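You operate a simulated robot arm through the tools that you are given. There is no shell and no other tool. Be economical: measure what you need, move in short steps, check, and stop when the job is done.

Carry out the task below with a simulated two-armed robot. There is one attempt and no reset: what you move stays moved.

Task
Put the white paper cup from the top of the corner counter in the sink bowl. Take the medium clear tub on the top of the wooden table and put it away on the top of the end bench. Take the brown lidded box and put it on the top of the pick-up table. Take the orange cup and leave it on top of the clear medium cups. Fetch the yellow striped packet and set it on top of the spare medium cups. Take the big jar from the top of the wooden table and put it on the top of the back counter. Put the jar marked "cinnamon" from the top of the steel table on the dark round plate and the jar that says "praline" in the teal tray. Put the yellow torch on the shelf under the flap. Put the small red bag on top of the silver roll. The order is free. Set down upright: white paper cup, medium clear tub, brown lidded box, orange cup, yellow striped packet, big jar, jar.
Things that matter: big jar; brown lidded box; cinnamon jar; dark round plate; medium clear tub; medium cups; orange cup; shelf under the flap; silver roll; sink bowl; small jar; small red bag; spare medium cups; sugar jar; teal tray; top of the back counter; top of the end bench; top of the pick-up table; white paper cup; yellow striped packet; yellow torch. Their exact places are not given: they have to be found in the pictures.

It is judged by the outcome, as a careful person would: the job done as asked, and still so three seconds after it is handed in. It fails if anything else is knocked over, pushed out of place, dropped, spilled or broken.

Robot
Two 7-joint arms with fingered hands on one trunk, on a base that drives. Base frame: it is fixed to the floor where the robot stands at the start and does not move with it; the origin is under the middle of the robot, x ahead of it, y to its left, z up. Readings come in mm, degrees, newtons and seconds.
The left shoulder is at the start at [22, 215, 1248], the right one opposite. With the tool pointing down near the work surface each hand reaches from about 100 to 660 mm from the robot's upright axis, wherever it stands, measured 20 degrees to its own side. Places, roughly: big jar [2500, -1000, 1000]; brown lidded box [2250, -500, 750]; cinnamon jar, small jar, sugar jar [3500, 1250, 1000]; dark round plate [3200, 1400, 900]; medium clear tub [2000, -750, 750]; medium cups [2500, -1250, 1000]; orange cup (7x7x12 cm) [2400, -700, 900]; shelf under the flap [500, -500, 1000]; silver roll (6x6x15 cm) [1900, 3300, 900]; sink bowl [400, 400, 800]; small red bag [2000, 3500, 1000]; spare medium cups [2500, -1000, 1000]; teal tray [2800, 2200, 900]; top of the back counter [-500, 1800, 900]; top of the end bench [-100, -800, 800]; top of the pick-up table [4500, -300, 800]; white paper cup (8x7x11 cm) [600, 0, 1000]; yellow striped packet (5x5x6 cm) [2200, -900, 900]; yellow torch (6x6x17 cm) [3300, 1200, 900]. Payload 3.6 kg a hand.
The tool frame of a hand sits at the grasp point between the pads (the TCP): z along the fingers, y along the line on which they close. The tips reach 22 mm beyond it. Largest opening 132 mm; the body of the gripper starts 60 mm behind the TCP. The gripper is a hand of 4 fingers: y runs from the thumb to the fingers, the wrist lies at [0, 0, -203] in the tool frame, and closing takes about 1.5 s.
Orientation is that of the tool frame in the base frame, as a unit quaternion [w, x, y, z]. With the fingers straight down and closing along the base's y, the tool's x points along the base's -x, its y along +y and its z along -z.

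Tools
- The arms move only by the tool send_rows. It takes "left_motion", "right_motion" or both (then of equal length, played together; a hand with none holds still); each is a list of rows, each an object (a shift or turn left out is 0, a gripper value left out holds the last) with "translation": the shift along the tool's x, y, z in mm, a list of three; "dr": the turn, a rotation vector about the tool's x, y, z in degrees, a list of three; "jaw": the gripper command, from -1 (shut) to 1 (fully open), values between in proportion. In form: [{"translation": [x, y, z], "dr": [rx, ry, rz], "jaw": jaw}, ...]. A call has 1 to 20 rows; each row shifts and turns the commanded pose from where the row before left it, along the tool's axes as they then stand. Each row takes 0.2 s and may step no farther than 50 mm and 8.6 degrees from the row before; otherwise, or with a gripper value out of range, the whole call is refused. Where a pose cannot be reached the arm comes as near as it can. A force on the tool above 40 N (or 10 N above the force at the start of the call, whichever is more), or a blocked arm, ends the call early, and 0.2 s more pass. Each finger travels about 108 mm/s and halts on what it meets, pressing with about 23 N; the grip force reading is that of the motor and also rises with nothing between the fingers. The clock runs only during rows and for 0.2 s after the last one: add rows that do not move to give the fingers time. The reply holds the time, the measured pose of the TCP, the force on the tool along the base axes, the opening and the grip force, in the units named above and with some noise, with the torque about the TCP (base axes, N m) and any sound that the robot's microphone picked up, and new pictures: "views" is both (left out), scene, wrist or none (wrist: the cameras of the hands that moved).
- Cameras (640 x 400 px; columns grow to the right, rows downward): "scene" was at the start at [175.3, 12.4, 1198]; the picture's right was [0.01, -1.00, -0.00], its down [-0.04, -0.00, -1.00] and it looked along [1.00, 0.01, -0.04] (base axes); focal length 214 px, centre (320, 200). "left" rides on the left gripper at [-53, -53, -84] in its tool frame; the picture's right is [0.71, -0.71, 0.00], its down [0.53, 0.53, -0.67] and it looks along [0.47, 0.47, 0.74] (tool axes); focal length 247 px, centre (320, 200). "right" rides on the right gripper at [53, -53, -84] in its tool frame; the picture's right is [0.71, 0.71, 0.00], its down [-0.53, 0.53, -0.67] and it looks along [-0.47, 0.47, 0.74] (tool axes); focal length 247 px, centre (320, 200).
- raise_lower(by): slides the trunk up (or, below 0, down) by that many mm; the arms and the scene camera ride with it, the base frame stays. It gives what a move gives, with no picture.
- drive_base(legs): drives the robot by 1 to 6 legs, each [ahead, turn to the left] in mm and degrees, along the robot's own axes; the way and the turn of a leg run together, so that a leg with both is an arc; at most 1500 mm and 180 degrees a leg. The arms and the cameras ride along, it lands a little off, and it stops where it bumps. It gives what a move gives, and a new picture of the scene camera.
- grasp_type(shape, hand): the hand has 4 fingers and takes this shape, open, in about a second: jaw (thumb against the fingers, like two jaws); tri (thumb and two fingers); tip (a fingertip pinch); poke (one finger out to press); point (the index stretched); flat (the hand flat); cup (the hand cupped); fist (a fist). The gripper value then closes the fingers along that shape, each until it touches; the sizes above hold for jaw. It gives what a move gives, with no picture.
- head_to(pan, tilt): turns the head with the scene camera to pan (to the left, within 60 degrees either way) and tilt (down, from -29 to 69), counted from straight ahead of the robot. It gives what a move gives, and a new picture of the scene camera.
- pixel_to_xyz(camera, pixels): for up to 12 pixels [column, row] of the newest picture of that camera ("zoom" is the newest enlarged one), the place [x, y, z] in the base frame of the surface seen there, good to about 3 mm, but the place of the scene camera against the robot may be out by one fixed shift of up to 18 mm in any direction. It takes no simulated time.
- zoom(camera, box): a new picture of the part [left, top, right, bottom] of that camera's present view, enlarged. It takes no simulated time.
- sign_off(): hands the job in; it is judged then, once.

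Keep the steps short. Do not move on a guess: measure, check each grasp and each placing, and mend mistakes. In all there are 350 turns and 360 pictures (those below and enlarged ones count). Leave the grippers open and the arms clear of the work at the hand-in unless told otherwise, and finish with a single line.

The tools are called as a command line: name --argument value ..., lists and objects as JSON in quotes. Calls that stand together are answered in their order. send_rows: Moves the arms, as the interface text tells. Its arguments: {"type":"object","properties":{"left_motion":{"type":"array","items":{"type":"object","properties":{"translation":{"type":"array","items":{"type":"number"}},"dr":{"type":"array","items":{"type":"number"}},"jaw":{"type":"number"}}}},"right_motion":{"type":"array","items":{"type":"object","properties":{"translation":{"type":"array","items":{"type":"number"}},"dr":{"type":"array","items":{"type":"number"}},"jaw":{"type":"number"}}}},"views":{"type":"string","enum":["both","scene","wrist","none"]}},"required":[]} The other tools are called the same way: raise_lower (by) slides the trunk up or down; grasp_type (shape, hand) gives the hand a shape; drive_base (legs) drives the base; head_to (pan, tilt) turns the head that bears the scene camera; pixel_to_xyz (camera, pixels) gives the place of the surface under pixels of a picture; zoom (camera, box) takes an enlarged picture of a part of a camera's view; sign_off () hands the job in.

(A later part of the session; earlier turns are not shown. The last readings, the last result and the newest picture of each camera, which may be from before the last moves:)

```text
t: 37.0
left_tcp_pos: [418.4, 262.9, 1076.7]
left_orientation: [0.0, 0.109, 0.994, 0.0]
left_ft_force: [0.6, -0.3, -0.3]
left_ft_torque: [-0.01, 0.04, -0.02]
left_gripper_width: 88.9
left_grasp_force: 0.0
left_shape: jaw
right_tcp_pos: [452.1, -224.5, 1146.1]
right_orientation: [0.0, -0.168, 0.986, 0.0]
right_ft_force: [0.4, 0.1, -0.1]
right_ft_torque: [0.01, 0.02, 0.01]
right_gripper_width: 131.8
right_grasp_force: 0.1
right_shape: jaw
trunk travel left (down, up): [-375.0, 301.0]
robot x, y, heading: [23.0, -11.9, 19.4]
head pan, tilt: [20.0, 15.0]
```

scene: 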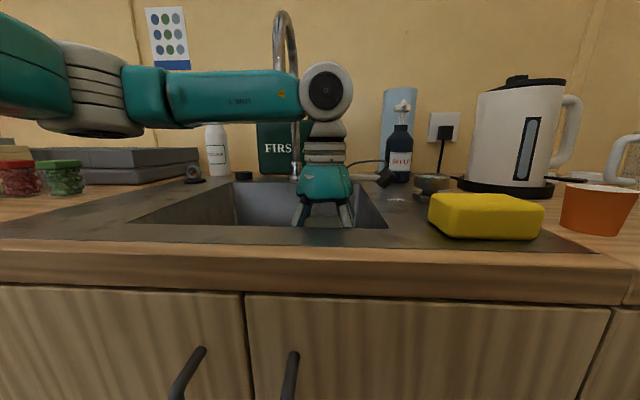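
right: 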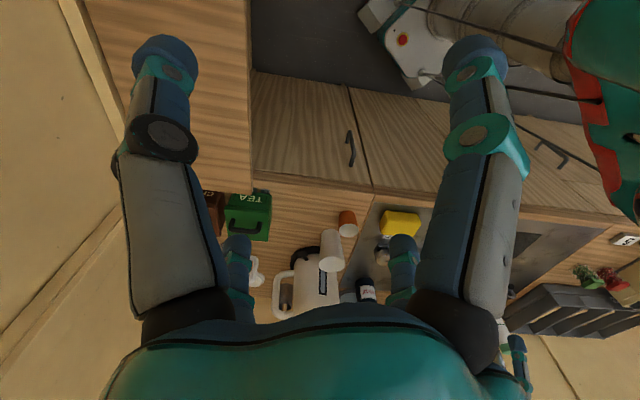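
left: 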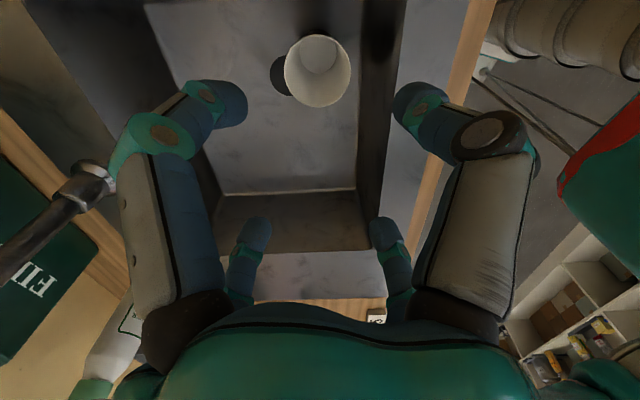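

The cup stands upright in the sink. Now tuck the left arm, raise the trunk, and look about.

send_rows --left_motion '[{"translation": [0, 0, -40]}, {"translation": [30, -18, -40]}, {"translation": [30, -18, -40]}, {"translation": [30, -19, 0]}, {"translation": [29, -19, 0]}, {"dr": [0, 0, -8]}, {"dr": [0, 0, -8]}, {"dr": [0, 0, -8]}, {"dr": [0, 0, -8]}]' --views "none"

head_to --pan 60 --tilt 15

head_to --pan -60 --tilt 15

```text
refused: row 2 steps farther than a row can; nothing moved
```

```text
t: 38.0
left_tcp_pos: [418.5, 262.5, 1076.5]
left_orientation: [0.0, 0.108, 0.994, -0.001]
left_ft_force: [0.0, 0.0, -0.3]
left_ft_torque: [-0.02, -0.01, -0.03]
left_gripper_width: 89.0
left_grasp_force: 0.0
left_shape: jaw
right_tcp_pos: [452.9, -223.4, 1145.2]
right_orientation: [-0.001, -0.168, 0.986, 0.0]
right_ft_force: [-0.8, 0.0, -0.5]
right_ft_torque: [0.05, 0.03, 0.0]
right_gripper_width: 131.8
right_grasp_force: 0.0
right_shape: jaw
trunk travel left (down, up): [-375.0, 301.0]
robot x, y, heading: [26.1, -12.7, 19.4]
head pan, tilt: [60.0, 15.0]
```

scene: 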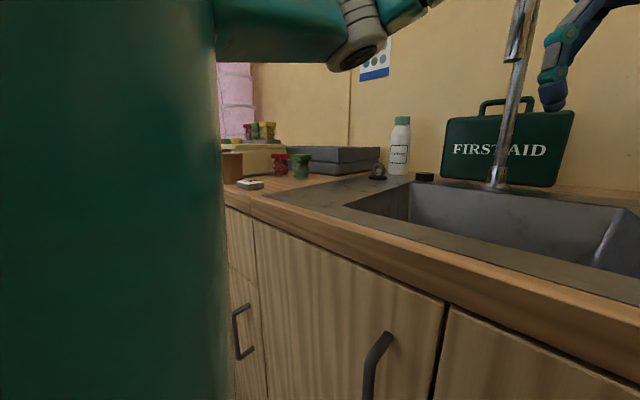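

```text
t: 40.0
left_tcp_pos: [417.9, 263.4, 1075.9]
left_orientation: [0.0, 0.109, 0.994, 0.0]
left_ft_force: [-0.3, -0.1, -0.4]
left_ft_torque: [-0.01, -0.01, 0.02]
left_gripper_width: 89.0
left_grasp_force: 0.1
left_shape: jaw
right_tcp_pos: [453.4, -224.6, 1145.4]
right_orientation: [0.0, -0.169, 0.986, 0.001]
right_ft_force: [0.5, -0.1, 0.7]
right_ft_torque: [0.0, -0.01, -0.01]
right_gripper_width: 131.8
right_grasp_force: 0.0
right_shape: jaw
trunk travel left (down, up): [-375.0, 301.0]
robot x, y, heading: [30.2, -8.8, 19.0]
head pan, tilt: [-60.0, 15.0]
```

scene: 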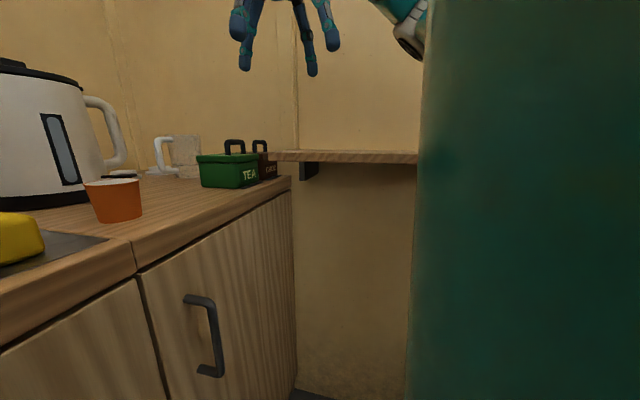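

Tucking both arms in smaller steps.

send_rows --left_motion '[{"translation": [0, 0, -40]}, {"translation": [24, -15, -40]}, {"translation": [24, -15, -30]}, {"translation": [24, -15, 0]}, {"translation": [24, -15, 0]}, {"translation": [24, -14, 0]}, {"dr": [0, 0, -8]}, {"dr": [0, 0, -8]}, {"dr": [0, 0, -8]}, {"dr": [0, 0, -8]}]' --right_motion '[{"translation": [10, 30, 0]}, {"translation": [10, 30, 0]}, {"translation": [10, 30, 0]}, {"translation": [0, 30, 0]}, {"translation": [0, 30, 0]}, {}, {}, {}, {}, {}]' --views "none"

raise_lower --by 150

drive_base --legs '[[-60, 0], [0, 90]]'

```text
t: 42.2
left_tcp_pos: [286.7, 217.5, 1187.1]
left_orientation: [0.0, -0.17, 0.985, 0.001]
left_ft_force: [0.4, 0.1, -0.4]
left_ft_torque: [0.01, 0.02, 0.01]
left_gripper_width: 89.0
left_grasp_force: 0.1
left_shape: jaw
right_tcp_pos: [376.4, -92.8, 1144.8]
right_orientation: [0.0, -0.169, 0.986, 0.0]
right_ft_force: [-0.4, 0.1, 0.4]
right_ft_torque: [0.01, -0.01, -0.01]
right_gripper_width: 131.9
right_grasp_force: 0.1
right_shape: jaw
trunk travel left (down, up): [-375.0, 301.0]
robot x, y, heading: [30.0, -8.8, 19.4]
head pan, tilt: [-60.0, 15.0]
```

```text
t: 44.0
left_tcp_pos: [288.1, 218.5, 1337.0]
left_orientation: [-0.001, -0.169, 0.986, 0.0]
left_ft_force: [0.9, 0.2, 0.2]
left_ft_torque: [-0.03, 0.02, 0.0]
left_gripper_width: 88.7
left_grasp_force: 0.1
left_shape: jaw
right_tcp_pos: [373.9, -92.1, 1296.3]
right_orientation: [-0.001, -0.169, 0.986, 0.0]
right_ft_force: [0.6, 1.1, -0.4]
right_ft_torque: [0.02, 0.03, -0.02]
right_gripper_width: 132.0
right_grasp_force: 0.1
right_shape: jaw
trunk travel left (down, up): [-525.0, 151.0]
robot x, y, heading: [25.7, -13.4, 19.0]
head pan, tilt: [-60.0, 15.0]
```

```text
t: 47.0
left_tcp_pos: [2.0, 312.4, 1338.3]
left_orientation: [0.002, -0.52, 0.854, -0.003]
left_ft_force: [-1.2, 0.9, -0.2]
left_ft_torque: [-0.01, -0.08, 0.01]
left_gripper_width: 88.9
left_grasp_force: 0.0
left_shape: jaw
right_tcp_pos: [278.2, 144.8, 1297.3]
right_orientation: [0.0, -0.517, 0.856, -0.001]
right_ft_force: [-0.4, 0.6, 0.4]
right_ft_torque: [0.0, 0.01, -0.01]
right_gripper_width: 132.1
right_grasp_force: 0.1
right_shape: jaw
trunk travel left (down, up): [-525.0, 151.0]
robot x, y, heading: [-2.7, -48.4, 62.4]
head pan, tilt: [-60.0, 15.0]
stopped in leg 2: the robot was blocked; the commanded pose is now the measured one
```

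scene: 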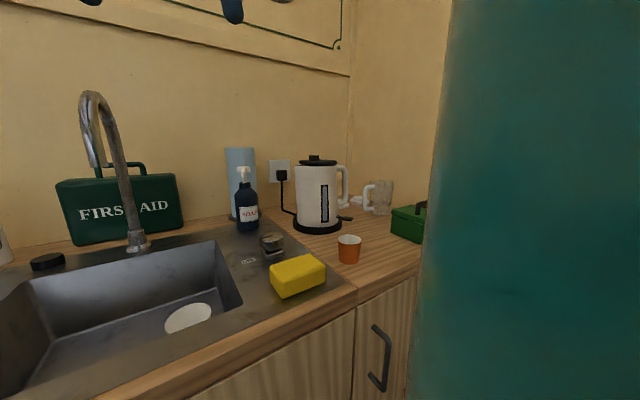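

The base bumped something at heading 62. Looking down around the base.

head_to --pan 0 --tilt 65

head_to --pan 60 --tilt 40

```text
t: 48.3
left_tcp_pos: [6.0, 309.8, 1336.7]
left_orientation: [0.0, -0.519, 0.855, 0.0]
left_ft_force: [-0.1, -0.2, -1.4]
left_ft_torque: [0.01, 0.02, -0.03]
left_gripper_width: 88.6
left_grasp_force: 0.1
left_shape: jaw
right_tcp_pos: [281.8, 142.3, 1295.8]
right_orientation: [-0.001, -0.517, 0.856, 0.0]
right_ft_force: [-0.6, -0.2, -0.3]
right_ft_torque: [0.01, 0.0, -0.03]
right_gripper_width: 131.7
right_grasp_force: 0.0
right_shape: jaw
trunk travel left (down, up): [-525.0, 151.0]
robot x, y, heading: [-1.2, -49.5, 62.4]
head pan, tilt: [0.0, 65.0]
```

scene: 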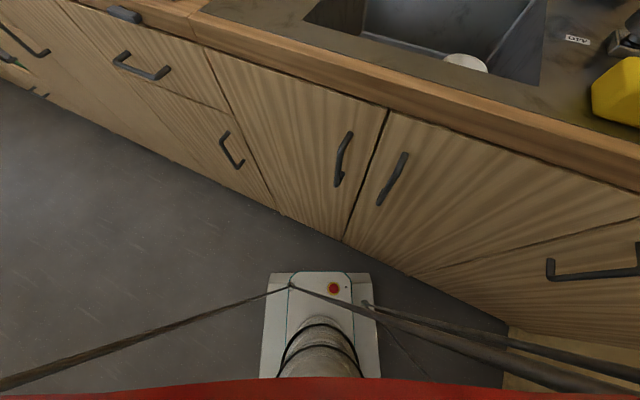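

```text
t: 49.6
left_tcp_pos: [5.8, 309.5, 1337.5]
left_orientation: [0.001, -0.52, 0.854, 0.001]
left_ft_force: [-0.5, 0.4, 0.6]
left_ft_torque: [-0.01, 0.0, -0.04]
left_gripper_width: 89.0
left_grasp_force: 0.0
left_shape: jaw
right_tcp_pos: [281.7, 142.9, 1296.7]
right_orientation: [-0.001, -0.517, 0.856, 0.0]
right_ft_force: [0.1, 0.1, 0.1]
right_ft_torque: [-0.01, 0.02, -0.05]
right_gripper_width: 131.9
right_grasp_force: 0.1
right_shape: jaw
trunk travel left (down, up): [-525.0, 151.0]
robot x, y, heading: [-1.4, -51.4, 62.8]
head pan, tilt: [60.0, 40.0]
```

scene: 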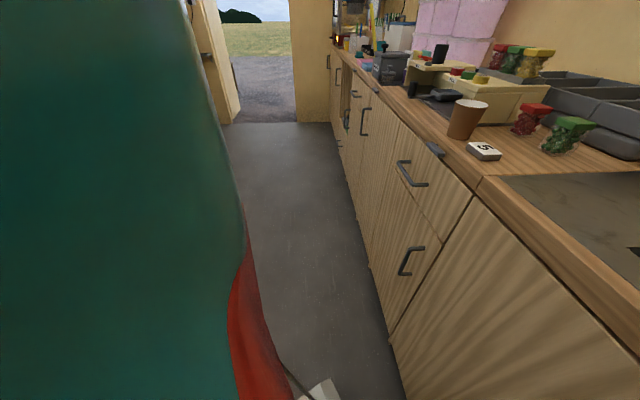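

I see an aisle with a doorway at its far end. Measuring the aisle.

pixel_to_xyz --camera "scene" --pixels '[[390, 352], [350, 215], [333, 124], [232, 124], [250, 200], [225, 110], [295, 100], [270, 70], [260, 30], [300, 300], [330, 60], [210, 60]]'

```text
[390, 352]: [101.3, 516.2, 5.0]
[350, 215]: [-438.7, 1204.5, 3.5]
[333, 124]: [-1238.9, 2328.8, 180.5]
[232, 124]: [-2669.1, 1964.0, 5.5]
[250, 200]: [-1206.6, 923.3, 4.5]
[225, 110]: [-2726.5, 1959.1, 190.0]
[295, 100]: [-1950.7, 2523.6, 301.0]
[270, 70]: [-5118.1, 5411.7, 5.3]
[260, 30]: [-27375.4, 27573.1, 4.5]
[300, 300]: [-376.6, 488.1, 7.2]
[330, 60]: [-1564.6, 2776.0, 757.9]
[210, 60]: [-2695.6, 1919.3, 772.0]
```

The base (about 620×600) is tight between the cabinets and the bench. I'll turn right again, reverse, then turn left into the aisle.

drive_base --legs '[[0, -50], [-220, 0], [0, 112]]'

head_to --pan 0 --tilt 15

```text
t: 52.8
left_tcp_pos: [238.1, 161.5, 1339.9]
left_orientation: [0.003, -0.116, 0.993, 0.002]
left_ft_force: [-0.6, -1.4, 0.0]
left_ft_torque: [0.07, -0.05, 0.0]
left_gripper_width: 88.8
left_grasp_force: 0.0
left_shape: jaw
right_tcp_pos: [292.5, -156.9, 1298.2]
right_orientation: [0.003, -0.112, 0.994, 0.003]
right_ft_force: [0.2, -0.1, 0.2]
right_ft_torque: [0.09, -0.01, -0.02]
right_gripper_width: 131.7
right_grasp_force: 0.1
right_shape: jaw
trunk travel left (down, up): [-525.0, 151.0]
robot x, y, heading: [-41.7, -25.9, 15.1]
head pan, tilt: [60.0, 40.0]
stopped in leg 2: the robot was blocked; the commanded pose is now the measured one
```

scene: 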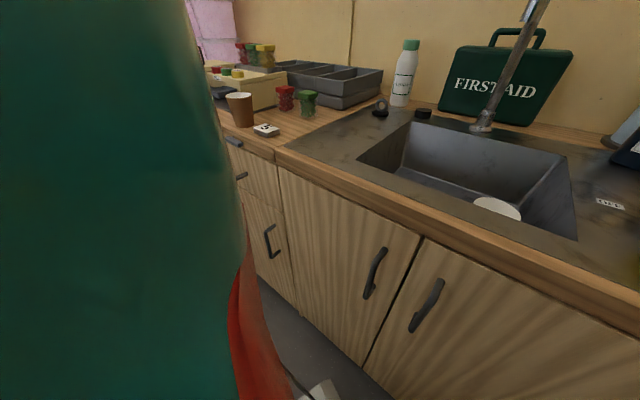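

```text
t: 54.0
left_tcp_pos: [245.3, 169.3, 1338.2]
left_orientation: [0.001, -0.115, 0.993, 0.0]
left_ft_force: [-0.4, 0.6, 0.2]
left_ft_torque: [-0.02, 0.03, 0.0]
left_gripper_width: 89.2
left_grasp_force: 0.0
left_shape: jaw
right_tcp_pos: [297.2, -149.4, 1296.9]
right_orientation: [-0.001, -0.112, 0.994, 0.0]
right_ft_force: [0.9, 1.4, 0.0]
right_ft_torque: [-0.01, 0.01, -0.02]
right_gripper_width: 132.0
right_grasp_force: 0.0
right_shape: jaw
trunk travel left (down, up): [-525.0, 151.0]
robot x, y, heading: [-41.8, -23.0, 15.4]
head pan, tilt: [0.0, 15.0]
```

scene: 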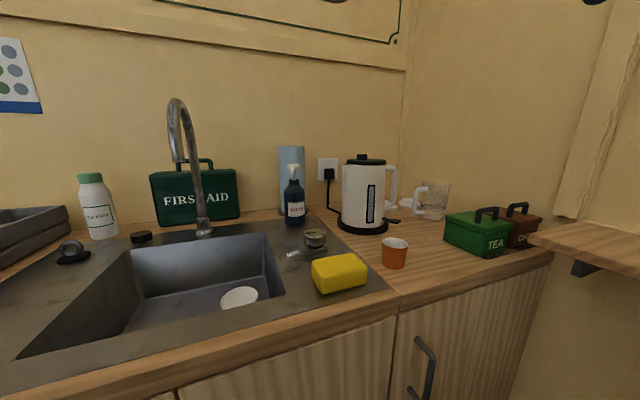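

Something stands about 370 mm behind too. The gap is just enough if centred, so I'll move forward 65 mm, then turn left.

drive_base --legs '[[65, 0], [0, 112]]'

```text
t: 59.5
left_tcp_pos: [-264.7, 199.2, 1339.9]
left_orientation: [-0.002, 0.877, -0.481, 0.0]
left_ft_force: [-0.6, -1.0, 0.4]
left_ft_torque: [0.05, -0.07, 0.02]
left_gripper_width: 89.1
left_grasp_force: 0.0
left_shape: jaw
right_tcp_pos: [20.7, 354.0, 1300.7]
right_orientation: [-0.002, 0.874, -0.486, 0.0]
right_ft_force: [-1.2, -0.2, 0.8]
right_ft_torque: [0.07, -0.04, -0.02]
right_gripper_width: 132.1
right_grasp_force: 0.0
right_shape: jaw
trunk travel left (down, up): [-525.0, 151.0]
robot x, y, heading: [57.9, 24.8, 125.1]
head pan, tilt: [0.0, 15.0]
stopped in leg 2: the robot was blocked; the commanded pose is now the measured one
```

scene: 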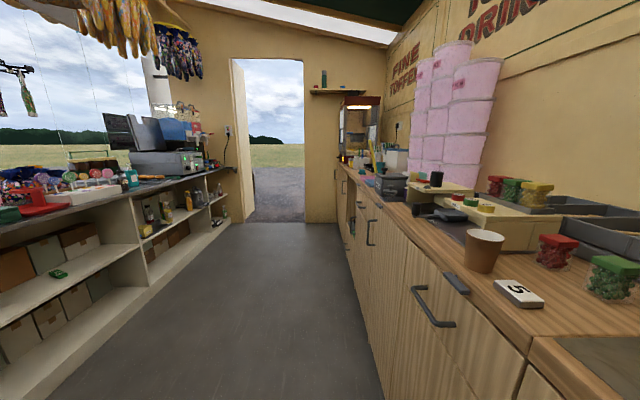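

A clear view down the aisle to the door. Measuring its sides and the door.

pixel_to_xyz --camera "scene" --pixels '[[50, 395], [228, 222], [383, 395], [345, 240], [305, 222], [236, 215], [304, 200], [246, 210], [275, 215], [420, 230], [370, 185], [230, 180]]'

zoom --camera "scene" --box '[300, 90, 640, 310]'

```text
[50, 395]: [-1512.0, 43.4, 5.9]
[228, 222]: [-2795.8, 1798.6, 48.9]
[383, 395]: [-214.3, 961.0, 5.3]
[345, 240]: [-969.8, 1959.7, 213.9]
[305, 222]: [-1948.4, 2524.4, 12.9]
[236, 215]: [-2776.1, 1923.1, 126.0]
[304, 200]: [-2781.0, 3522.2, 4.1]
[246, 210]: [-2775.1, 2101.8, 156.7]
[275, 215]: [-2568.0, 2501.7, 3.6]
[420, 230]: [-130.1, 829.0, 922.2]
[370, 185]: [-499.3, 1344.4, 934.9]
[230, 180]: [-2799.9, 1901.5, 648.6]
```

```text
1.82 times, centred on (470, 200) of scene
```

zoom: 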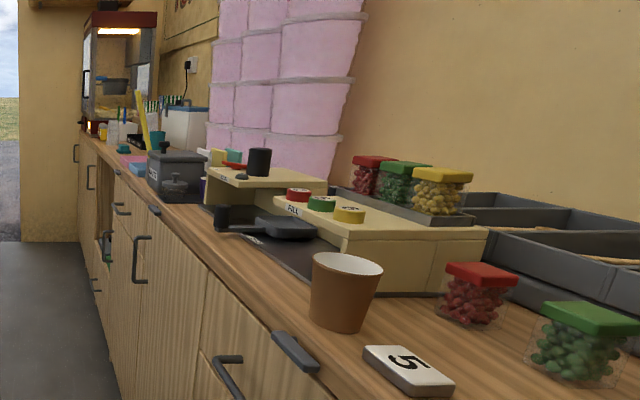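

Before driving through the door I'll check how far my elbows stick out.

head_to --pan 60 --tilt -5

pixel_to_xyz --camera "scene" --pixels '[[100, 200], [200, 150], [200, 250], [150, 100], [230, 100], [60, 60], [60, 350], [180, 350]]'

```text
t: 60.8
left_tcp_pos: [-260.3, 202.9, 1339.6]
left_orientation: [0.001, 0.876, -0.482, 0.0]
left_ft_force: [0.4, -1.5, -0.3]
left_ft_torque: [0.0, -0.02, -0.02]
left_gripper_width: 88.9
left_grasp_force: 0.1
left_shape: jaw
right_tcp_pos: [23.4, 357.7, 1298.9]
right_orientation: [0.001, 0.874, -0.486, 0.0]
right_ft_force: [0.0, -0.4, -0.8]
right_ft_torque: [-0.01, 0.03, -0.01]
right_gripper_width: 131.8
right_grasp_force: 0.0
right_shape: jaw
trunk travel left (down, up): [-525.0, 151.0]
robot x, y, heading: [59.6, 23.1, 125.0]
head pan, tilt: [60.0, -5.0]
```

scene: 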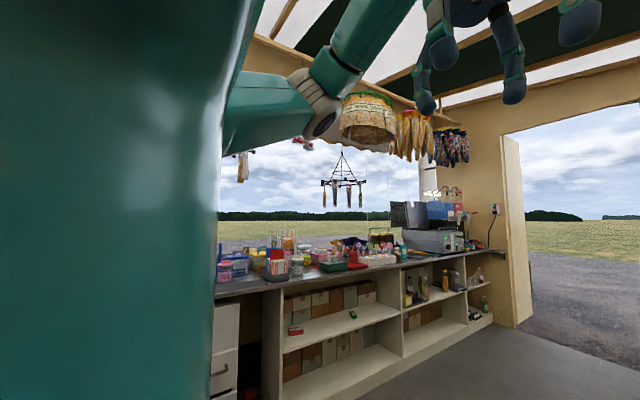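

```text
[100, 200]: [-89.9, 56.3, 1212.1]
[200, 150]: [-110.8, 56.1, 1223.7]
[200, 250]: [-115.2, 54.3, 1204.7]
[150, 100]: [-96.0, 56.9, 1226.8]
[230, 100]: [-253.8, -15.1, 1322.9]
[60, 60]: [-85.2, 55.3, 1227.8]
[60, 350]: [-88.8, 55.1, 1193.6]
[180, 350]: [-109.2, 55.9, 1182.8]
```

pixel_to_xyz --camera "scene" --pixels '[[328, 118], [310, 90], [260, 130], [290, 110], [360, 30]]'

```text
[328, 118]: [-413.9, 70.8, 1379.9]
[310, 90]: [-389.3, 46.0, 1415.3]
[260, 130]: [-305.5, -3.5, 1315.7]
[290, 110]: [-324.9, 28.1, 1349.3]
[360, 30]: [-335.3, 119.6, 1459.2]
```

Elbows stick out about 400 mm; the door's half width is about 455. I'll stretch the arms forward to narrow the robot, then drive toward the door.

send_rows --left_motion '[{"translation": [-38, -6, 16]}, {"translation": [-38, -6, 16]}, {"translation": [-38, -6, 16]}, {"translation": [-38, -6, 16]}, {"translation": [-38, -6, 16]}]' --right_motion '[{"translation": [-45, 6, 8]}, {"translation": [-45, 6, 8]}, {"translation": [-45, 6, 8]}, {"translation": [-45, 6, 8]}, {"translation": [-45, 6, 8]}]' --views "none"

drive_base --legs '[[300, 12], [1200, 0]]'

```text
t: 62.0
left_tcp_pos: [-339.3, 380.8, 1256.9]
left_orientation: [0.0, 0.876, -0.482, 0.001]
left_ft_force: [0.1, -0.4, 0.0]
left_ft_torque: [0.0, -0.01, -0.02]
left_gripper_width: 89.3
left_grasp_force: 0.0
left_shape: jaw
right_tcp_pos: [-122.7, 535.8, 1258.5]
right_orientation: [0.0, 0.875, -0.485, 0.0]
right_ft_force: [-0.4, 0.4, -0.4]
right_ft_torque: [0.0, 0.01, -0.01]
right_gripper_width: 131.8
right_grasp_force: 0.0
right_shape: jaw
trunk travel left (down, up): [-525.0, 151.0]
robot x, y, heading: [61.2, 24.0, 125.0]
head pan, tilt: [60.0, -5.0]
```

```text
t: 69.7
left_tcp_pos: [-1475.1, 1345.6, 1257.3]
left_orientation: [0.0, 0.919, -0.394, 0.0]
left_ft_force: [0.0, 0.2, 0.5]
left_ft_torque: [0.03, -0.01, 0.02]
left_gripper_width: 89.0
left_grasp_force: 0.1
left_shape: jaw
right_tcp_pos: [-1292.2, 1537.3, 1259.8]
right_orientation: [0.001, 0.918, -0.398, 0.0]
right_ft_force: [-0.5, -0.3, 0.0]
right_ft_torque: [-0.01, 0.02, -0.02]
right_gripper_width: 131.8
right_grasp_force: 0.1
right_shape: jaw
trunk travel left (down, up): [-525.0, 151.0]
robot x, y, heading: [-1016.9, 1069.9, 136.4]
head pan, tilt: [60.0, -5.0]
```

scene: 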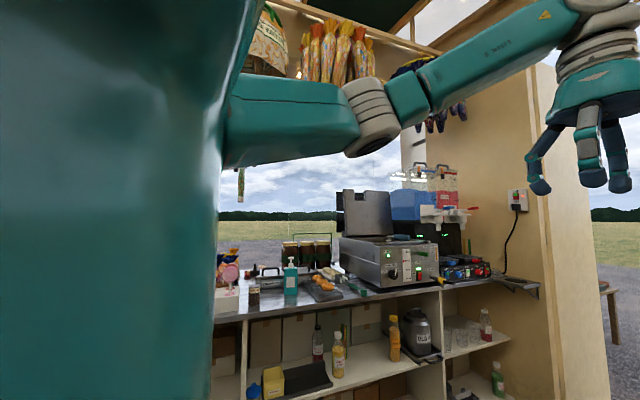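

head_to --pan 0 --tilt 15

pixel_to_xyz --camera "scene" --pixels '[[200, 250], [400, 250], [320, 250], [150, 200], [480, 200], [250, 200], [420, 200], [380, 150]]'

```text
t: 71.0
left_tcp_pos: [-1475.2, 1345.8, 1257.9]
left_orientation: [0.0, 0.919, -0.393, 0.0]
left_ft_force: [0.7, 0.3, -0.1]
left_ft_torque: [-0.02, 0.0, 0.0]
left_gripper_width: 89.2
left_grasp_force: 0.0
left_shape: jaw
right_tcp_pos: [-1293.3, 1538.1, 1259.2]
right_orientation: [0.001, 0.918, -0.397, 0.0]
right_ft_force: [0.0, 0.3, -0.1]
right_ft_torque: [0.0, -0.03, 0.02]
right_gripper_width: 132.2
right_grasp_force: 0.1
right_shape: jaw
trunk travel left (down, up): [-525.0, 151.0]
robot x, y, heading: [-1013.9, 1073.2, 136.1]
head pan, tilt: [0.0, 15.0]
```

scene: 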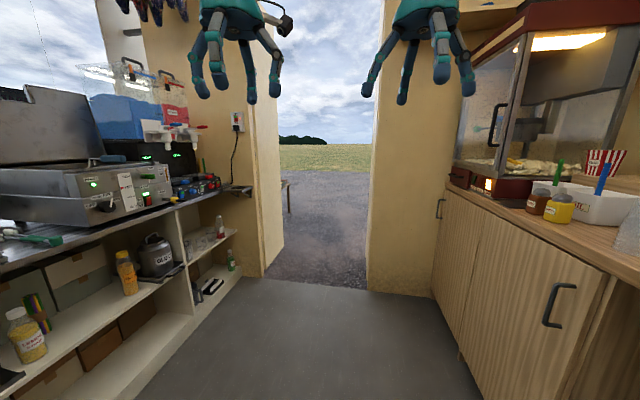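

```text
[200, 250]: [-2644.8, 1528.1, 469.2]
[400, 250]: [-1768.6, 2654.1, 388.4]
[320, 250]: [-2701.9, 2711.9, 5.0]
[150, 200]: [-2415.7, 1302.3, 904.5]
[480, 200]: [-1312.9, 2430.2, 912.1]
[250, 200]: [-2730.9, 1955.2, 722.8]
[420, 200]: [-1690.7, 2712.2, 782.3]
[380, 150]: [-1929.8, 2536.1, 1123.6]
```

pixel_to_xyz --camera "scene" --pixels '[[263, 272], [282, 240], [366, 285], [270, 150], [278, 150], [374, 150], [287, 205], [258, 150]]'

```text
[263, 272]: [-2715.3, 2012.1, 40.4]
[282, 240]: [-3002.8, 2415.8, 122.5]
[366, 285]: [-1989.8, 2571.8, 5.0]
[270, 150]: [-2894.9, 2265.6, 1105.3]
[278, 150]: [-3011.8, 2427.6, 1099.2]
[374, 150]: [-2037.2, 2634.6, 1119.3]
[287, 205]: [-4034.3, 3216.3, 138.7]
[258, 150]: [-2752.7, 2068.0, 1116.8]
```

Door centre is (-2352, 2292), crossing direction 127°. Line up and drive through.

drive_base --legs '[[0, 10], [1035, 0], [0, -19]]'

pixel_to_xyz --camera "scene" --pixels '[[200, 330], [440, 330], [200, 250], [250, 200], [320, 250], [400, 300], [250, 300]]'

```text
t: 78.1
left_tcp_pos: [-2288.0, 1982.5, 1259.7]
left_orientation: [0.0, 0.887, -0.462, 0.0]
left_ft_force: [0.4, 0.0, -0.3]
left_ft_torque: [-0.03, -0.04, 0.0]
left_gripper_width: 89.1
left_grasp_force: 0.0
left_shape: jaw
right_tcp_pos: [-2080.6, 2146.2, 1259.3]
right_orientation: [0.002, 0.885, -0.466, 0.0]
right_ft_force: [0.8, 0.3, -0.2]
right_ft_torque: [-0.01, 0.01, -0.01]
right_gripper_width: 132.0
right_grasp_force: 0.0
right_shape: jaw
trunk travel left (down, up): [-525.0, 151.0]
robot x, y, heading: [-1889.9, 1641.8, 127.6]
head pan, tilt: [0.0, 15.0]
```

scene: 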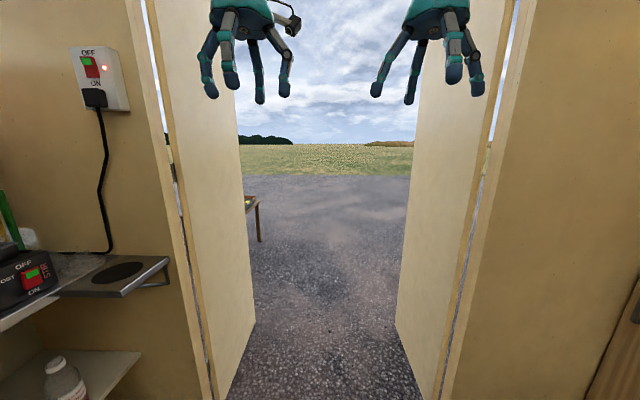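

```text
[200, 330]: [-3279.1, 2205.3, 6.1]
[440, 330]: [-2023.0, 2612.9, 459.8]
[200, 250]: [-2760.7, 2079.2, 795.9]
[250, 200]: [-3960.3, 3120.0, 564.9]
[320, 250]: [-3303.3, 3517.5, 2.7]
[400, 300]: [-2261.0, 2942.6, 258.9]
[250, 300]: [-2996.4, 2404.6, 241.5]
```

The leaf ends are symmetric about my path (centre (-2629,2674)). Turning 2° right and driving out 1850 mm.

drive_base --legs '[[0, -2], [1500, 0], [350, 0], [0, -60]]'

```text
t: 90.8
left_tcp_pos: [-2807.3, 3687.8, 1260.6]
left_orientation: [-0.001, -0.509, 0.861, 0.001]
left_ft_force: [0.8, -1.1, 0.4]
left_ft_torque: [0.03, 0.09, -0.01]
left_gripper_width: 89.0
left_grasp_force: 0.1
left_shape: jaw
right_tcp_pos: [-2568.2, 3573.1, 1260.6]
right_orientation: [0.0, -0.507, 0.862, 0.004]
right_ft_force: [1.0, 0.2, 0.1]
right_ft_torque: [0.04, 0.06, -0.03]
right_gripper_width: 132.3
right_grasp_force: 0.2
right_shape: jaw
trunk travel left (down, up): [-525.0, 151.0]
robot x, y, heading: [-2992.7, 3198.1, 63.6]
head pan, tilt: [0.0, 15.0]
stopped in leg 4: the robot was blocked; the commanded pose is now the measured one
```

scene: 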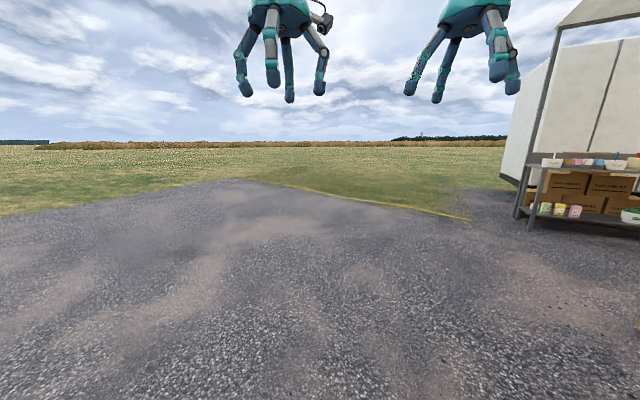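

Outside. A stall by a white van is to the right. Turning on to look around.

drive_base --legs '[[200, 0], [0, -45]]'

```text
t: 94.2
left_tcp_pos: [-2451.4, 3644.9, 1261.3]
left_orientation: [0.0, -0.191, 0.982, 0.001]
left_ft_force: [-0.7, -1.2, -0.4]
left_ft_torque: [0.05, 0.0, 0.01]
left_gripper_width: 88.9
left_grasp_force: 0.1
left_shape: jaw
right_tcp_pos: [-2341.2, 3403.1, 1262.5]
right_orientation: [0.0, -0.188, 0.982, 0.001]
right_ft_force: [0.1, -1.3, 0.0]
right_ft_torque: [0.02, 0.02, 0.0]
right_gripper_width: 131.9
right_grasp_force: 0.0
right_shape: jaw
trunk travel left (down, up): [-525.0, 151.0]
robot x, y, heading: [-2918.1, 3413.7, 24.5]
head pan, tilt: [0.0, 15.0]
stopped in leg 2: the robot was blocked; the commanded pose is now the measured one
```

scene: 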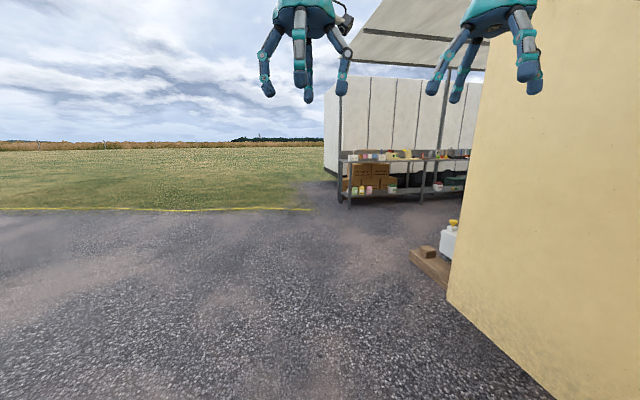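

pixel_to_xyz --camera "scene" --pixels '[[448, 300], [550, 390], [600, 200], [500, 200], [640, 200], [410, 255], [345, 205], [540, 60], [445, 240], [325, 170]]'

head_to --pan -60 --tilt 15

```text
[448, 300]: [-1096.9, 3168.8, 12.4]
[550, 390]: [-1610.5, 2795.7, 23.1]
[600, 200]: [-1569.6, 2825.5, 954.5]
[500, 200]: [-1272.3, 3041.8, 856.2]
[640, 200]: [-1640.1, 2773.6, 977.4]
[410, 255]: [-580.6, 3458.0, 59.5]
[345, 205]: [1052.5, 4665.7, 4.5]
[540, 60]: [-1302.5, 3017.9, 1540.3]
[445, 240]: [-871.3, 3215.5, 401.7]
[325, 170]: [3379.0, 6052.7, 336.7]
```

```text
t: 95.5
left_tcp_pos: [-2451.7, 3648.8, 1260.8]
left_orientation: [0.001, -0.191, 0.982, 0.0]
left_ft_force: [0.2, -0.3, 0.5]
left_ft_torque: [0.01, 0.03, -0.01]
left_gripper_width: 89.2
left_grasp_force: 0.0
left_shape: jaw
right_tcp_pos: [-2342.2, 3408.1, 1262.0]
right_orientation: [0.0, -0.189, 0.982, 0.0]
right_ft_force: [0.3, 0.3, 0.1]
right_ft_torque: [0.01, -0.02, 0.0]
right_gripper_width: 131.9
right_grasp_force: 0.0
right_shape: jaw
trunk travel left (down, up): [-525.0, 151.0]
robot x, y, heading: [-2916.7, 3417.8, 24.1]
head pan, tilt: [-60.0, 15.0]
```

scene: 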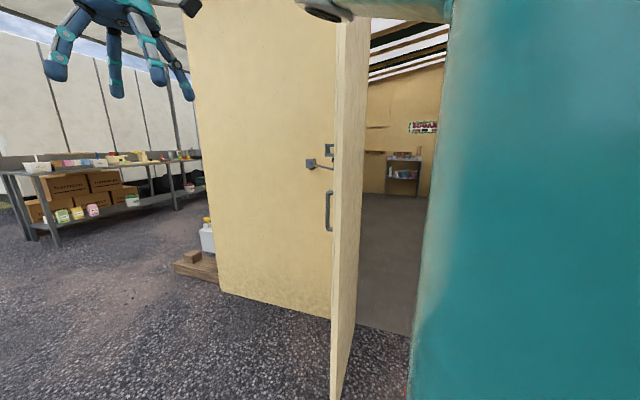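

Heading round the kiosk corner: waypoint (0, 4200).

drive_base --legs '[[300, -9], [1400, 0], [1300, 0], [0, -50]]'

head_to --pan 0 --tilt 12

```text
t: 112.2
left_tcp_pos: [476.8, 4032.8, 1262.4]
left_orientation: [0.0, 0.237, 0.972, 0.001]
left_ft_force: [0.0, -0.2, 0.5]
left_ft_torque: [0.02, -0.04, 0.03]
left_gripper_width: 88.7
left_grasp_force: 0.0
left_shape: jaw
right_tcp_pos: [361.3, 3792.2, 1263.6]
right_orientation: [0.002, 0.242, 0.97, 0.001]
right_ft_force: [-0.2, -1.1, 0.1]
right_ft_torque: [0.03, -0.05, 0.02]
right_gripper_width: 131.6
right_grasp_force: 0.1
right_shape: jaw
trunk travel left (down, up): [-525.0, 151.0]
robot x, y, heading: [13.2, 4266.7, -27.1]
head pan, tilt: [-60.0, 15.0]
stopped in leg 4: the robot was blocked; the commanded pose is now the measured one
```

scene: 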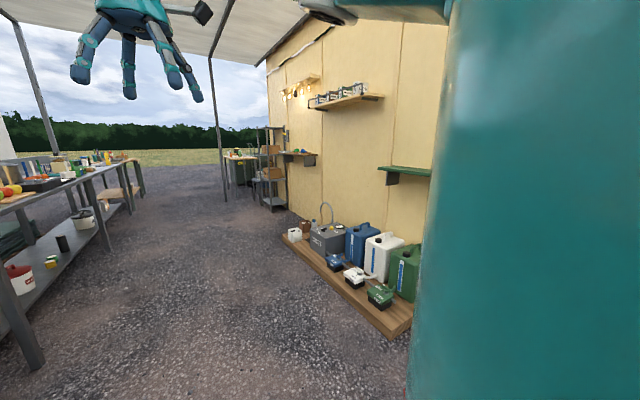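

```text
t: 113.5
left_tcp_pos: [479.6, 4035.2, 1262.2]
left_orientation: [0.0, 0.237, 0.971, 0.0]
left_ft_force: [0.3, -0.2, -0.2]
left_ft_torque: [-0.01, 0.0, 0.02]
left_gripper_width: 89.0
left_grasp_force: 0.1
left_shape: jaw
right_tcp_pos: [364.5, 3795.7, 1263.7]
right_orientation: [0.0, 0.24, 0.971, 0.0]
right_ft_force: [0.3, 0.8, 0.7]
right_ft_torque: [0.02, 0.02, 0.02]
right_gripper_width: 132.1
right_grasp_force: 0.0
right_shape: jaw
trunk travel left (down, up): [-525.0, 151.0]
robot x, y, heading: [16.0, 4270.6, -26.9]
head pan, tilt: [0.0, 12.0]
```

scene: 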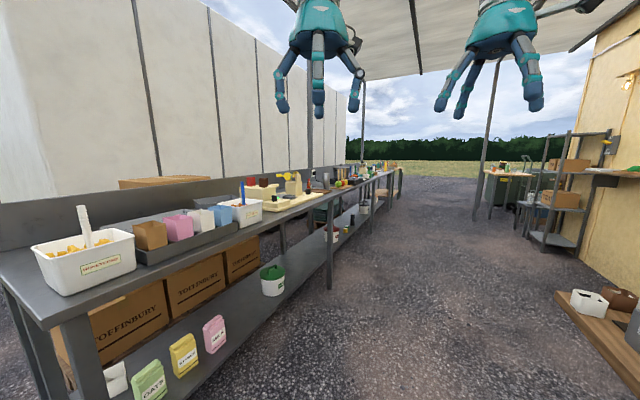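

A long steel bench runs along the van. Enlarging to identify things.

zoom --camera "scene" --box '[200, 120, 460, 282]'

pixel_to_xyz --camera "scene" --pixels '[[60, 310], [200, 240], [300, 205], [330, 290], [375, 180], [400, 190], [470, 220], [490, 210], [345, 260], [370, 205], [560, 300], [545, 230]]'

```text
2.46 times, centred on (330, 201) of scene
```

zoom: 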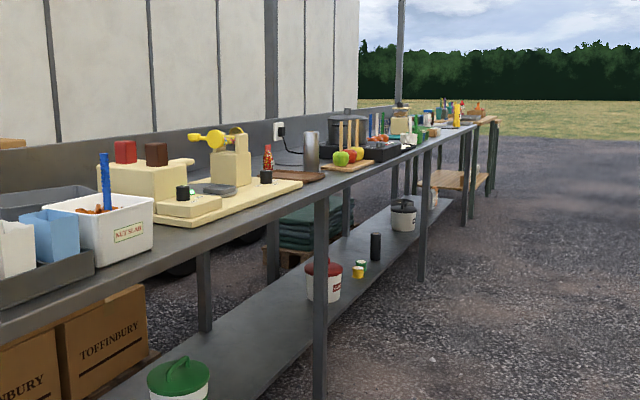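

```text
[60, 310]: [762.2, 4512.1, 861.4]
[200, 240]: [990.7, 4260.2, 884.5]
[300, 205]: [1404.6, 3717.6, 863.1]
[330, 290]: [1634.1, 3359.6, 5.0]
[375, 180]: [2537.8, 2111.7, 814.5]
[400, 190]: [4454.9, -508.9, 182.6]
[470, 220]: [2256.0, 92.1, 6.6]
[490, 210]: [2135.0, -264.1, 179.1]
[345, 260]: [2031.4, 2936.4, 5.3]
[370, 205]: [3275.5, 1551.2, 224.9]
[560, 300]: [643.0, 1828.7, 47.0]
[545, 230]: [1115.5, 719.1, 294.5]
```

The bench front runs from about (1400,3700) to (2540,2110). I'll drive to about (1430,3010), facing the bench, where the silver roll and red bag should be.

drive_base --legs '[[0, -15], [900, 0], [950, 0], [0, 78]]'

```text
t: 126.4
left_tcp_pos: [1878.9, 3318.8, 1262.0]
left_orientation: [0.0, -0.231, 0.973, -0.001]
left_ft_force: [0.0, 0.5, -0.3]
left_ft_torque: [-0.05, 0.0, 0.02]
left_gripper_width: 89.3
left_grasp_force: 0.1
left_shape: jaw
right_tcp_pos: [2005.6, 3085.3, 1264.2]
right_orientation: [0.001, -0.228, 0.974, -0.002]
right_ft_force: [-1.0, 0.0, 0.7]
right_ft_torque: [-0.06, 0.0, -0.01]
right_gripper_width: 132.2
right_grasp_force: 0.1
right_shape: jaw
trunk travel left (down, up): [-525.0, 151.0]
robot x, y, heading: [1436.7, 3021.4, 29.7]
head pan, tilt: [0.0, 12.0]
stopped in leg 4: the robot was blocked; the commanded pose is now the measured one
```

scene: 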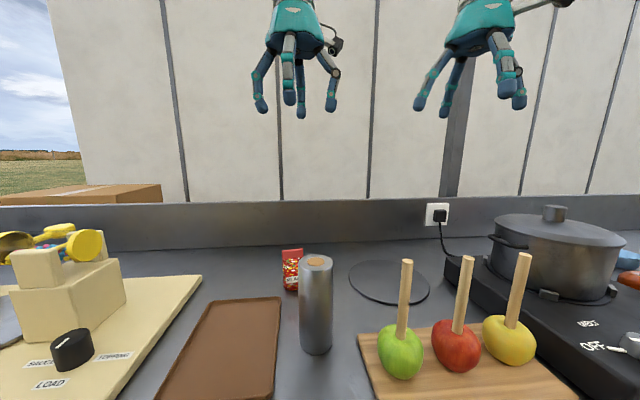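

Silver roll at (316,300), small red bag at (291,270). Enlarging and measuring.

zoom --camera "scene" --box '[240, 230, 400, 370]'

pixel_to_xyz --camera "scene" --pixels '[[316, 260], [316, 256], [302, 262], [330, 262], [316, 310], [316, 352], [291, 250], [290, 270], [282, 272], [299, 272], [291, 290], [245, 330]]'

```text
2.86 times, centred on (320, 300) of scene
```

zoom: 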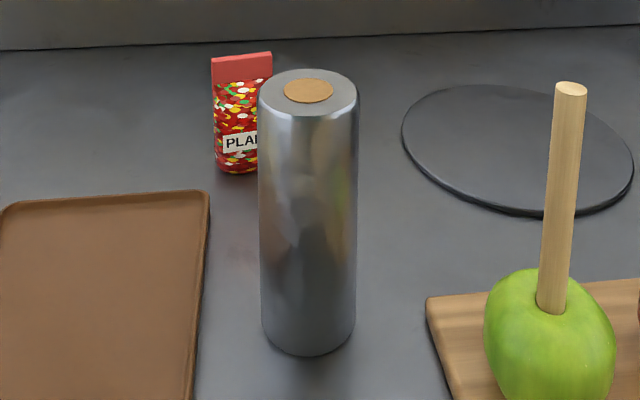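

```text
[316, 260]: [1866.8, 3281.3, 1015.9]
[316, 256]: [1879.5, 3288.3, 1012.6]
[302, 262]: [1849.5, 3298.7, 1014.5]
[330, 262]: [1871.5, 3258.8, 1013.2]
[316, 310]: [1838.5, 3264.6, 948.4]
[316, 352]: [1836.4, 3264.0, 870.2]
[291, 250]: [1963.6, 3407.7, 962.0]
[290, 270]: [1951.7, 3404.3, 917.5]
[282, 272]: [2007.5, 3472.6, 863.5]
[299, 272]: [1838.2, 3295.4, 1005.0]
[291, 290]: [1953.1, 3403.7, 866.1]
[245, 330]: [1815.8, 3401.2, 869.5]
```

The bag is out of reach of the left arm from here; turning right about 35° brings the left shoulder nearer.

drive_base --legs '[[0, -38]]'

head_to --pan 35 --tilt 35

```text
t: 128.6
left_tcp_pos: [1966.2, 2983.3, 1265.4]
left_orientation: [0.001, 0.094, 0.996, 0.001]
left_ft_force: [-0.4, -1.2, -0.4]
left_ft_torque: [0.02, -0.02, 0.02]
left_gripper_width: 89.1
left_grasp_force: 0.0
left_shape: jaw
right_tcp_pos: [1924.6, 2721.9, 1264.9]
right_orientation: [0.001, 0.098, 0.995, 0.002]
right_ft_force: [-0.7, 0.6, 1.0]
right_ft_torque: [0.04, 0.0, 0.0]
right_gripper_width: 132.1
right_grasp_force: 0.0
right_shape: jaw
trunk travel left (down, up): [-525.0, 151.0]
robot x, y, heading: [1441.1, 3057.0, -8.2]
head pan, tilt: [0.0, 12.0]
stopped in leg 1: the robot was blocked; the commanded pose is now the measured one
```

scene: 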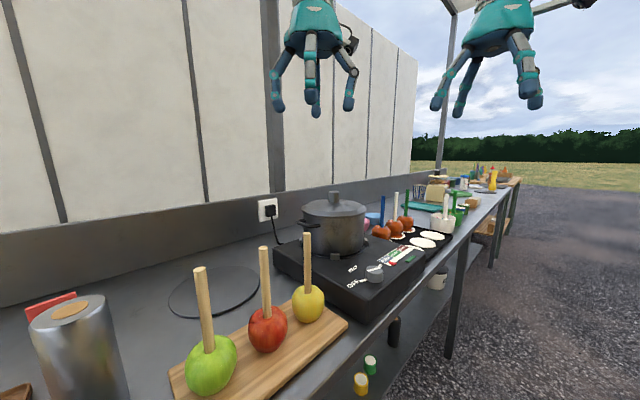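

```text
t: 129.7
left_tcp_pos: [1968.1, 2986.8, 1264.7]
left_orientation: [0.0, 0.093, 0.996, -0.001]
left_ft_force: [0.0, 0.0, -0.9]
left_ft_torque: [0.0, -0.01, 0.01]
left_gripper_width: 89.1
left_grasp_force: 0.1
left_shape: jaw
right_tcp_pos: [1924.9, 2726.1, 1265.7]
right_orientation: [0.001, 0.097, 0.995, 0.0]
right_ft_force: [-0.5, -0.2, -0.1]
right_ft_torque: [0.01, 0.0, -0.01]
right_gripper_width: 131.8
right_grasp_force: 0.0
right_shape: jaw
trunk travel left (down, up): [-525.0, 151.0]
robot x, y, heading: [1442.8, 3051.3, -8.3]
head pan, tilt: [35.0, 35.0]
```

scene: 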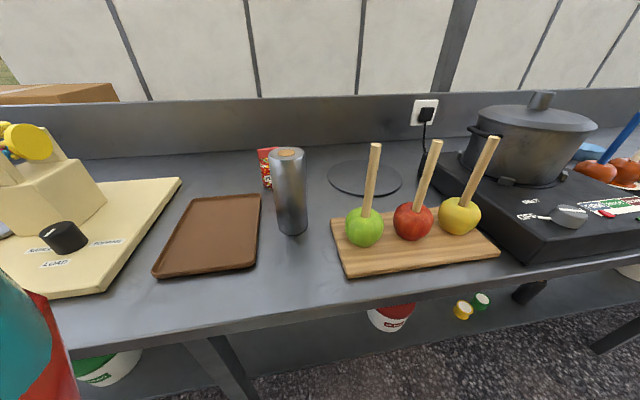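

I'll bring the left hand near the bag at height and look with its wrist camera.

send_rows --left_motion '[{"translation": [9, 44, 0]}, {"translation": [9, 44, 0]}, {"translation": [9, 44, 0]}, {"translation": [9, 44, 0]}, {"translation": [9, 44, 0]}, {"translation": [9, 44, 0]}, {"translation": [9, 44, 0]}, {"translation": [9, 44, 0]}, {}]' --views "both"

```text
t: 131.7
left_tcp_pos: [1960.8, 3346.4, 1262.5]
left_orientation: [-0.001, 0.094, 0.996, -0.001]
left_ft_force: [0.7, -0.6, -0.1]
left_ft_torque: [0.0, 0.02, -0.01]
left_gripper_width: 89.0
left_grasp_force: 0.0
left_shape: jaw
right_tcp_pos: [1926.2, 2724.0, 1265.2]
right_orientation: [0.001, 0.096, 0.995, 0.0]
right_ft_force: [-1.5, 0.2, 0.3]
right_ft_torque: [0.01, 0.0, -0.01]
right_gripper_width: 132.0
right_grasp_force: 0.0
right_shape: jaw
trunk travel left (down, up): [-525.0, 151.0]
robot x, y, heading: [1440.0, 3055.9, -8.6]
head pan, tilt: [35.0, 35.0]
```

scene: 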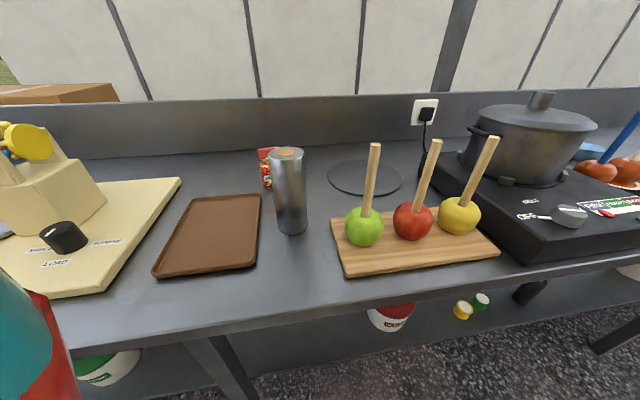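
left: 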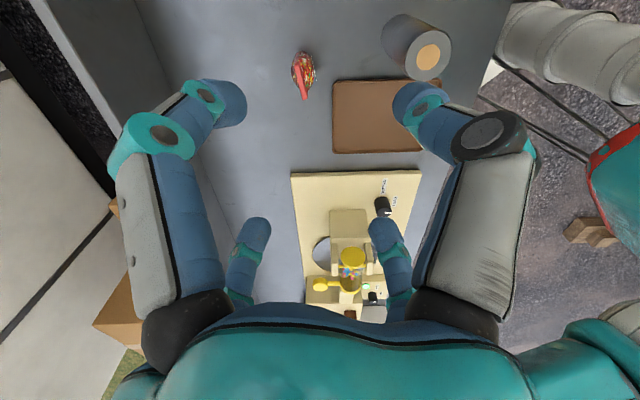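

zoom --camera "left" --box '[240, 0, 480, 150]'

pixel_to_xyz --camera "zoom" --pixels '[[163, 262], [155, 190], [176, 245], [165, 165], [195, 180], [175, 140], [160, 220], [500, 145], [500, 110], [455, 150], [545, 150], [140, 170]]'

```text
2.67 times, centred on (360, 75) of left
```

zoom: 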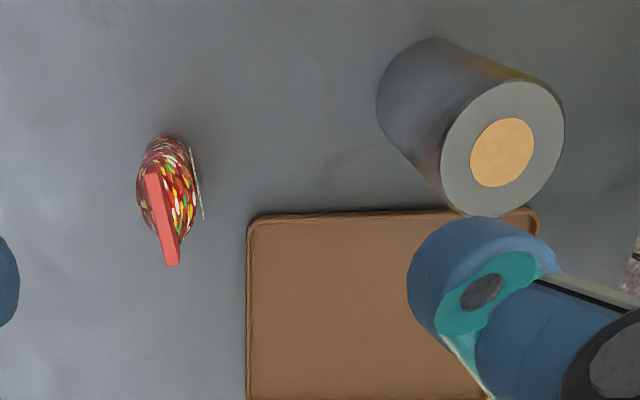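

```text
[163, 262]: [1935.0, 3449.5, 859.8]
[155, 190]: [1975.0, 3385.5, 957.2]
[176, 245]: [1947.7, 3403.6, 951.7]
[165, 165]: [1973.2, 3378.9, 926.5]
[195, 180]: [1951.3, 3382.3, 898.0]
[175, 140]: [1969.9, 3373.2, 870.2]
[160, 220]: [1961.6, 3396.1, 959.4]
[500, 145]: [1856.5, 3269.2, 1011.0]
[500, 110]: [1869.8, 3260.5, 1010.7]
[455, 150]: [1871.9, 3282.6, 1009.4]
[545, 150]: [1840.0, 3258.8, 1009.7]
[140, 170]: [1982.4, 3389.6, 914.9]
```

The bag's crimped top runs from (1978,3381) to (1945,3406), z≈957; roll centre (1856,3270), top z 1010. Aligning the hand with the seam above the bag.

send_rows --left_motion '[{"translation": [0, 0, 30], "dr": [0, 0, 6.5], "jaw": 0.2}, {"translation": [0, 0, 30], "dr": [0, 0, 6.5]}, {"translation": [0, 0, 30], "dr": [0, 0, 6.5]}, {"translation": [0, 0, 30], "dr": [0, 0, 6.5]}, {"translation": [29, 38, 0]}, {"translation": [0, 0, 40]}, {"translation": [0, 0, 42]}, {}]' --views "wrist"

```text
t: 133.4
left_tcp_pos: [1960.0, 3394.2, 1062.8]
left_orientation: [0.0, 0.316, 0.949, 0.0]
left_ft_force: [-0.2, 0.4, -0.2]
left_ft_torque: [0.01, 0.0, 0.01]
left_gripper_width: 79.7
left_grasp_force: 0.0
left_shape: jaw
right_tcp_pos: [1924.9, 2725.5, 1266.7]
right_orientation: [0.001, 0.097, 0.995, -0.001]
right_ft_force: [-0.6, -0.1, -1.3]
right_ft_torque: [0.02, -0.01, 0.0]
right_gripper_width: 132.2
right_grasp_force: 0.1
right_shape: jaw
trunk travel left (down, up): [-525.0, 151.0]
robot x, y, heading: [1447.4, 3052.5, -8.3]
head pan, tilt: [35.0, 35.0]
```

left: 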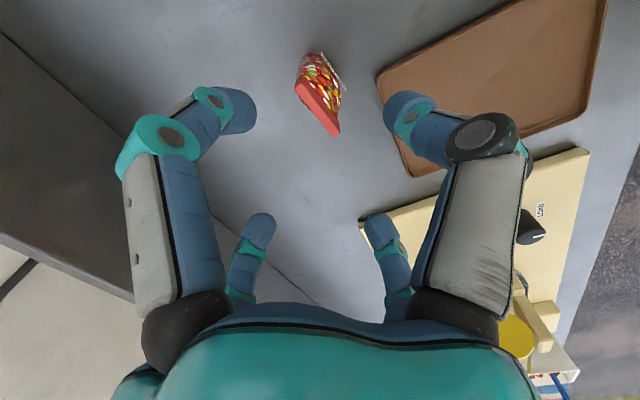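

pixel_to_xyz --camera "left" --pixels '[[300, 84], [334, 131], [317, 108], [325, 65], [340, 90], [310, 60]]'

```text
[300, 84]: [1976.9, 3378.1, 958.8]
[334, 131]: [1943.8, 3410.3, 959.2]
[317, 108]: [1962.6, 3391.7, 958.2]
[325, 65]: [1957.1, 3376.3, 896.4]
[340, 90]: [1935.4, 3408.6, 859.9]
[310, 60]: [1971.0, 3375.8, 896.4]
```

Seam centre (1960.5,3394). Small yaw fix, descend to z 925, close.

send_rows --left_motion '[{"dr": [0, 0, 7]}, {"translation": [0, 0, 46]}, {"translation": [0, 0, 46]}, {"translation": [0, 0, 46]}, {}, {"jaw": -1}, {}, {}, {}, {}, {}, {}, {}]' --views "wrist"

```text
t: 136.2
left_tcp_pos: [1960.6, 3394.7, 926.0]
left_orientation: [0.0, 0.372, 0.928, -0.001]
left_ft_force: [0.1, 0.3, -0.2]
left_ft_torque: [0.01, 0.0, -0.01]
left_gripper_width: 33.1
left_grasp_force: 22.8
left_shape: jaw
right_tcp_pos: [1925.5, 2724.9, 1264.2]
right_orientation: [0.001, 0.096, 0.995, 0.001]
right_ft_force: [1.0, -0.3, -0.2]
right_ft_torque: [-0.01, 0.02, 0.01]
right_gripper_width: 132.0
right_grasp_force: 0.2
right_shape: jaw
trunk travel left (down, up): [-525.0, 151.0]
robot x, y, heading: [1440.5, 3052.6, -8.5]
head pan, tilt: [35.0, 35.0]
```

left: 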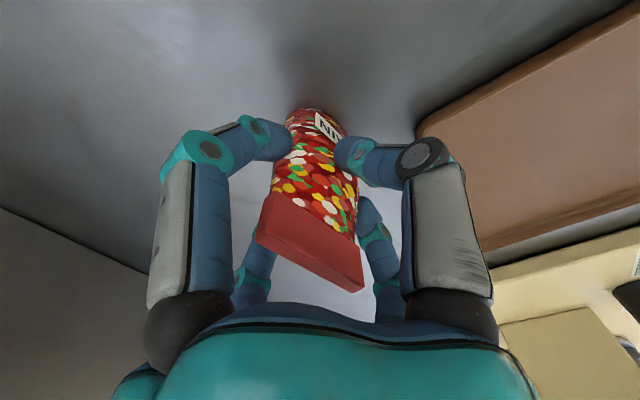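

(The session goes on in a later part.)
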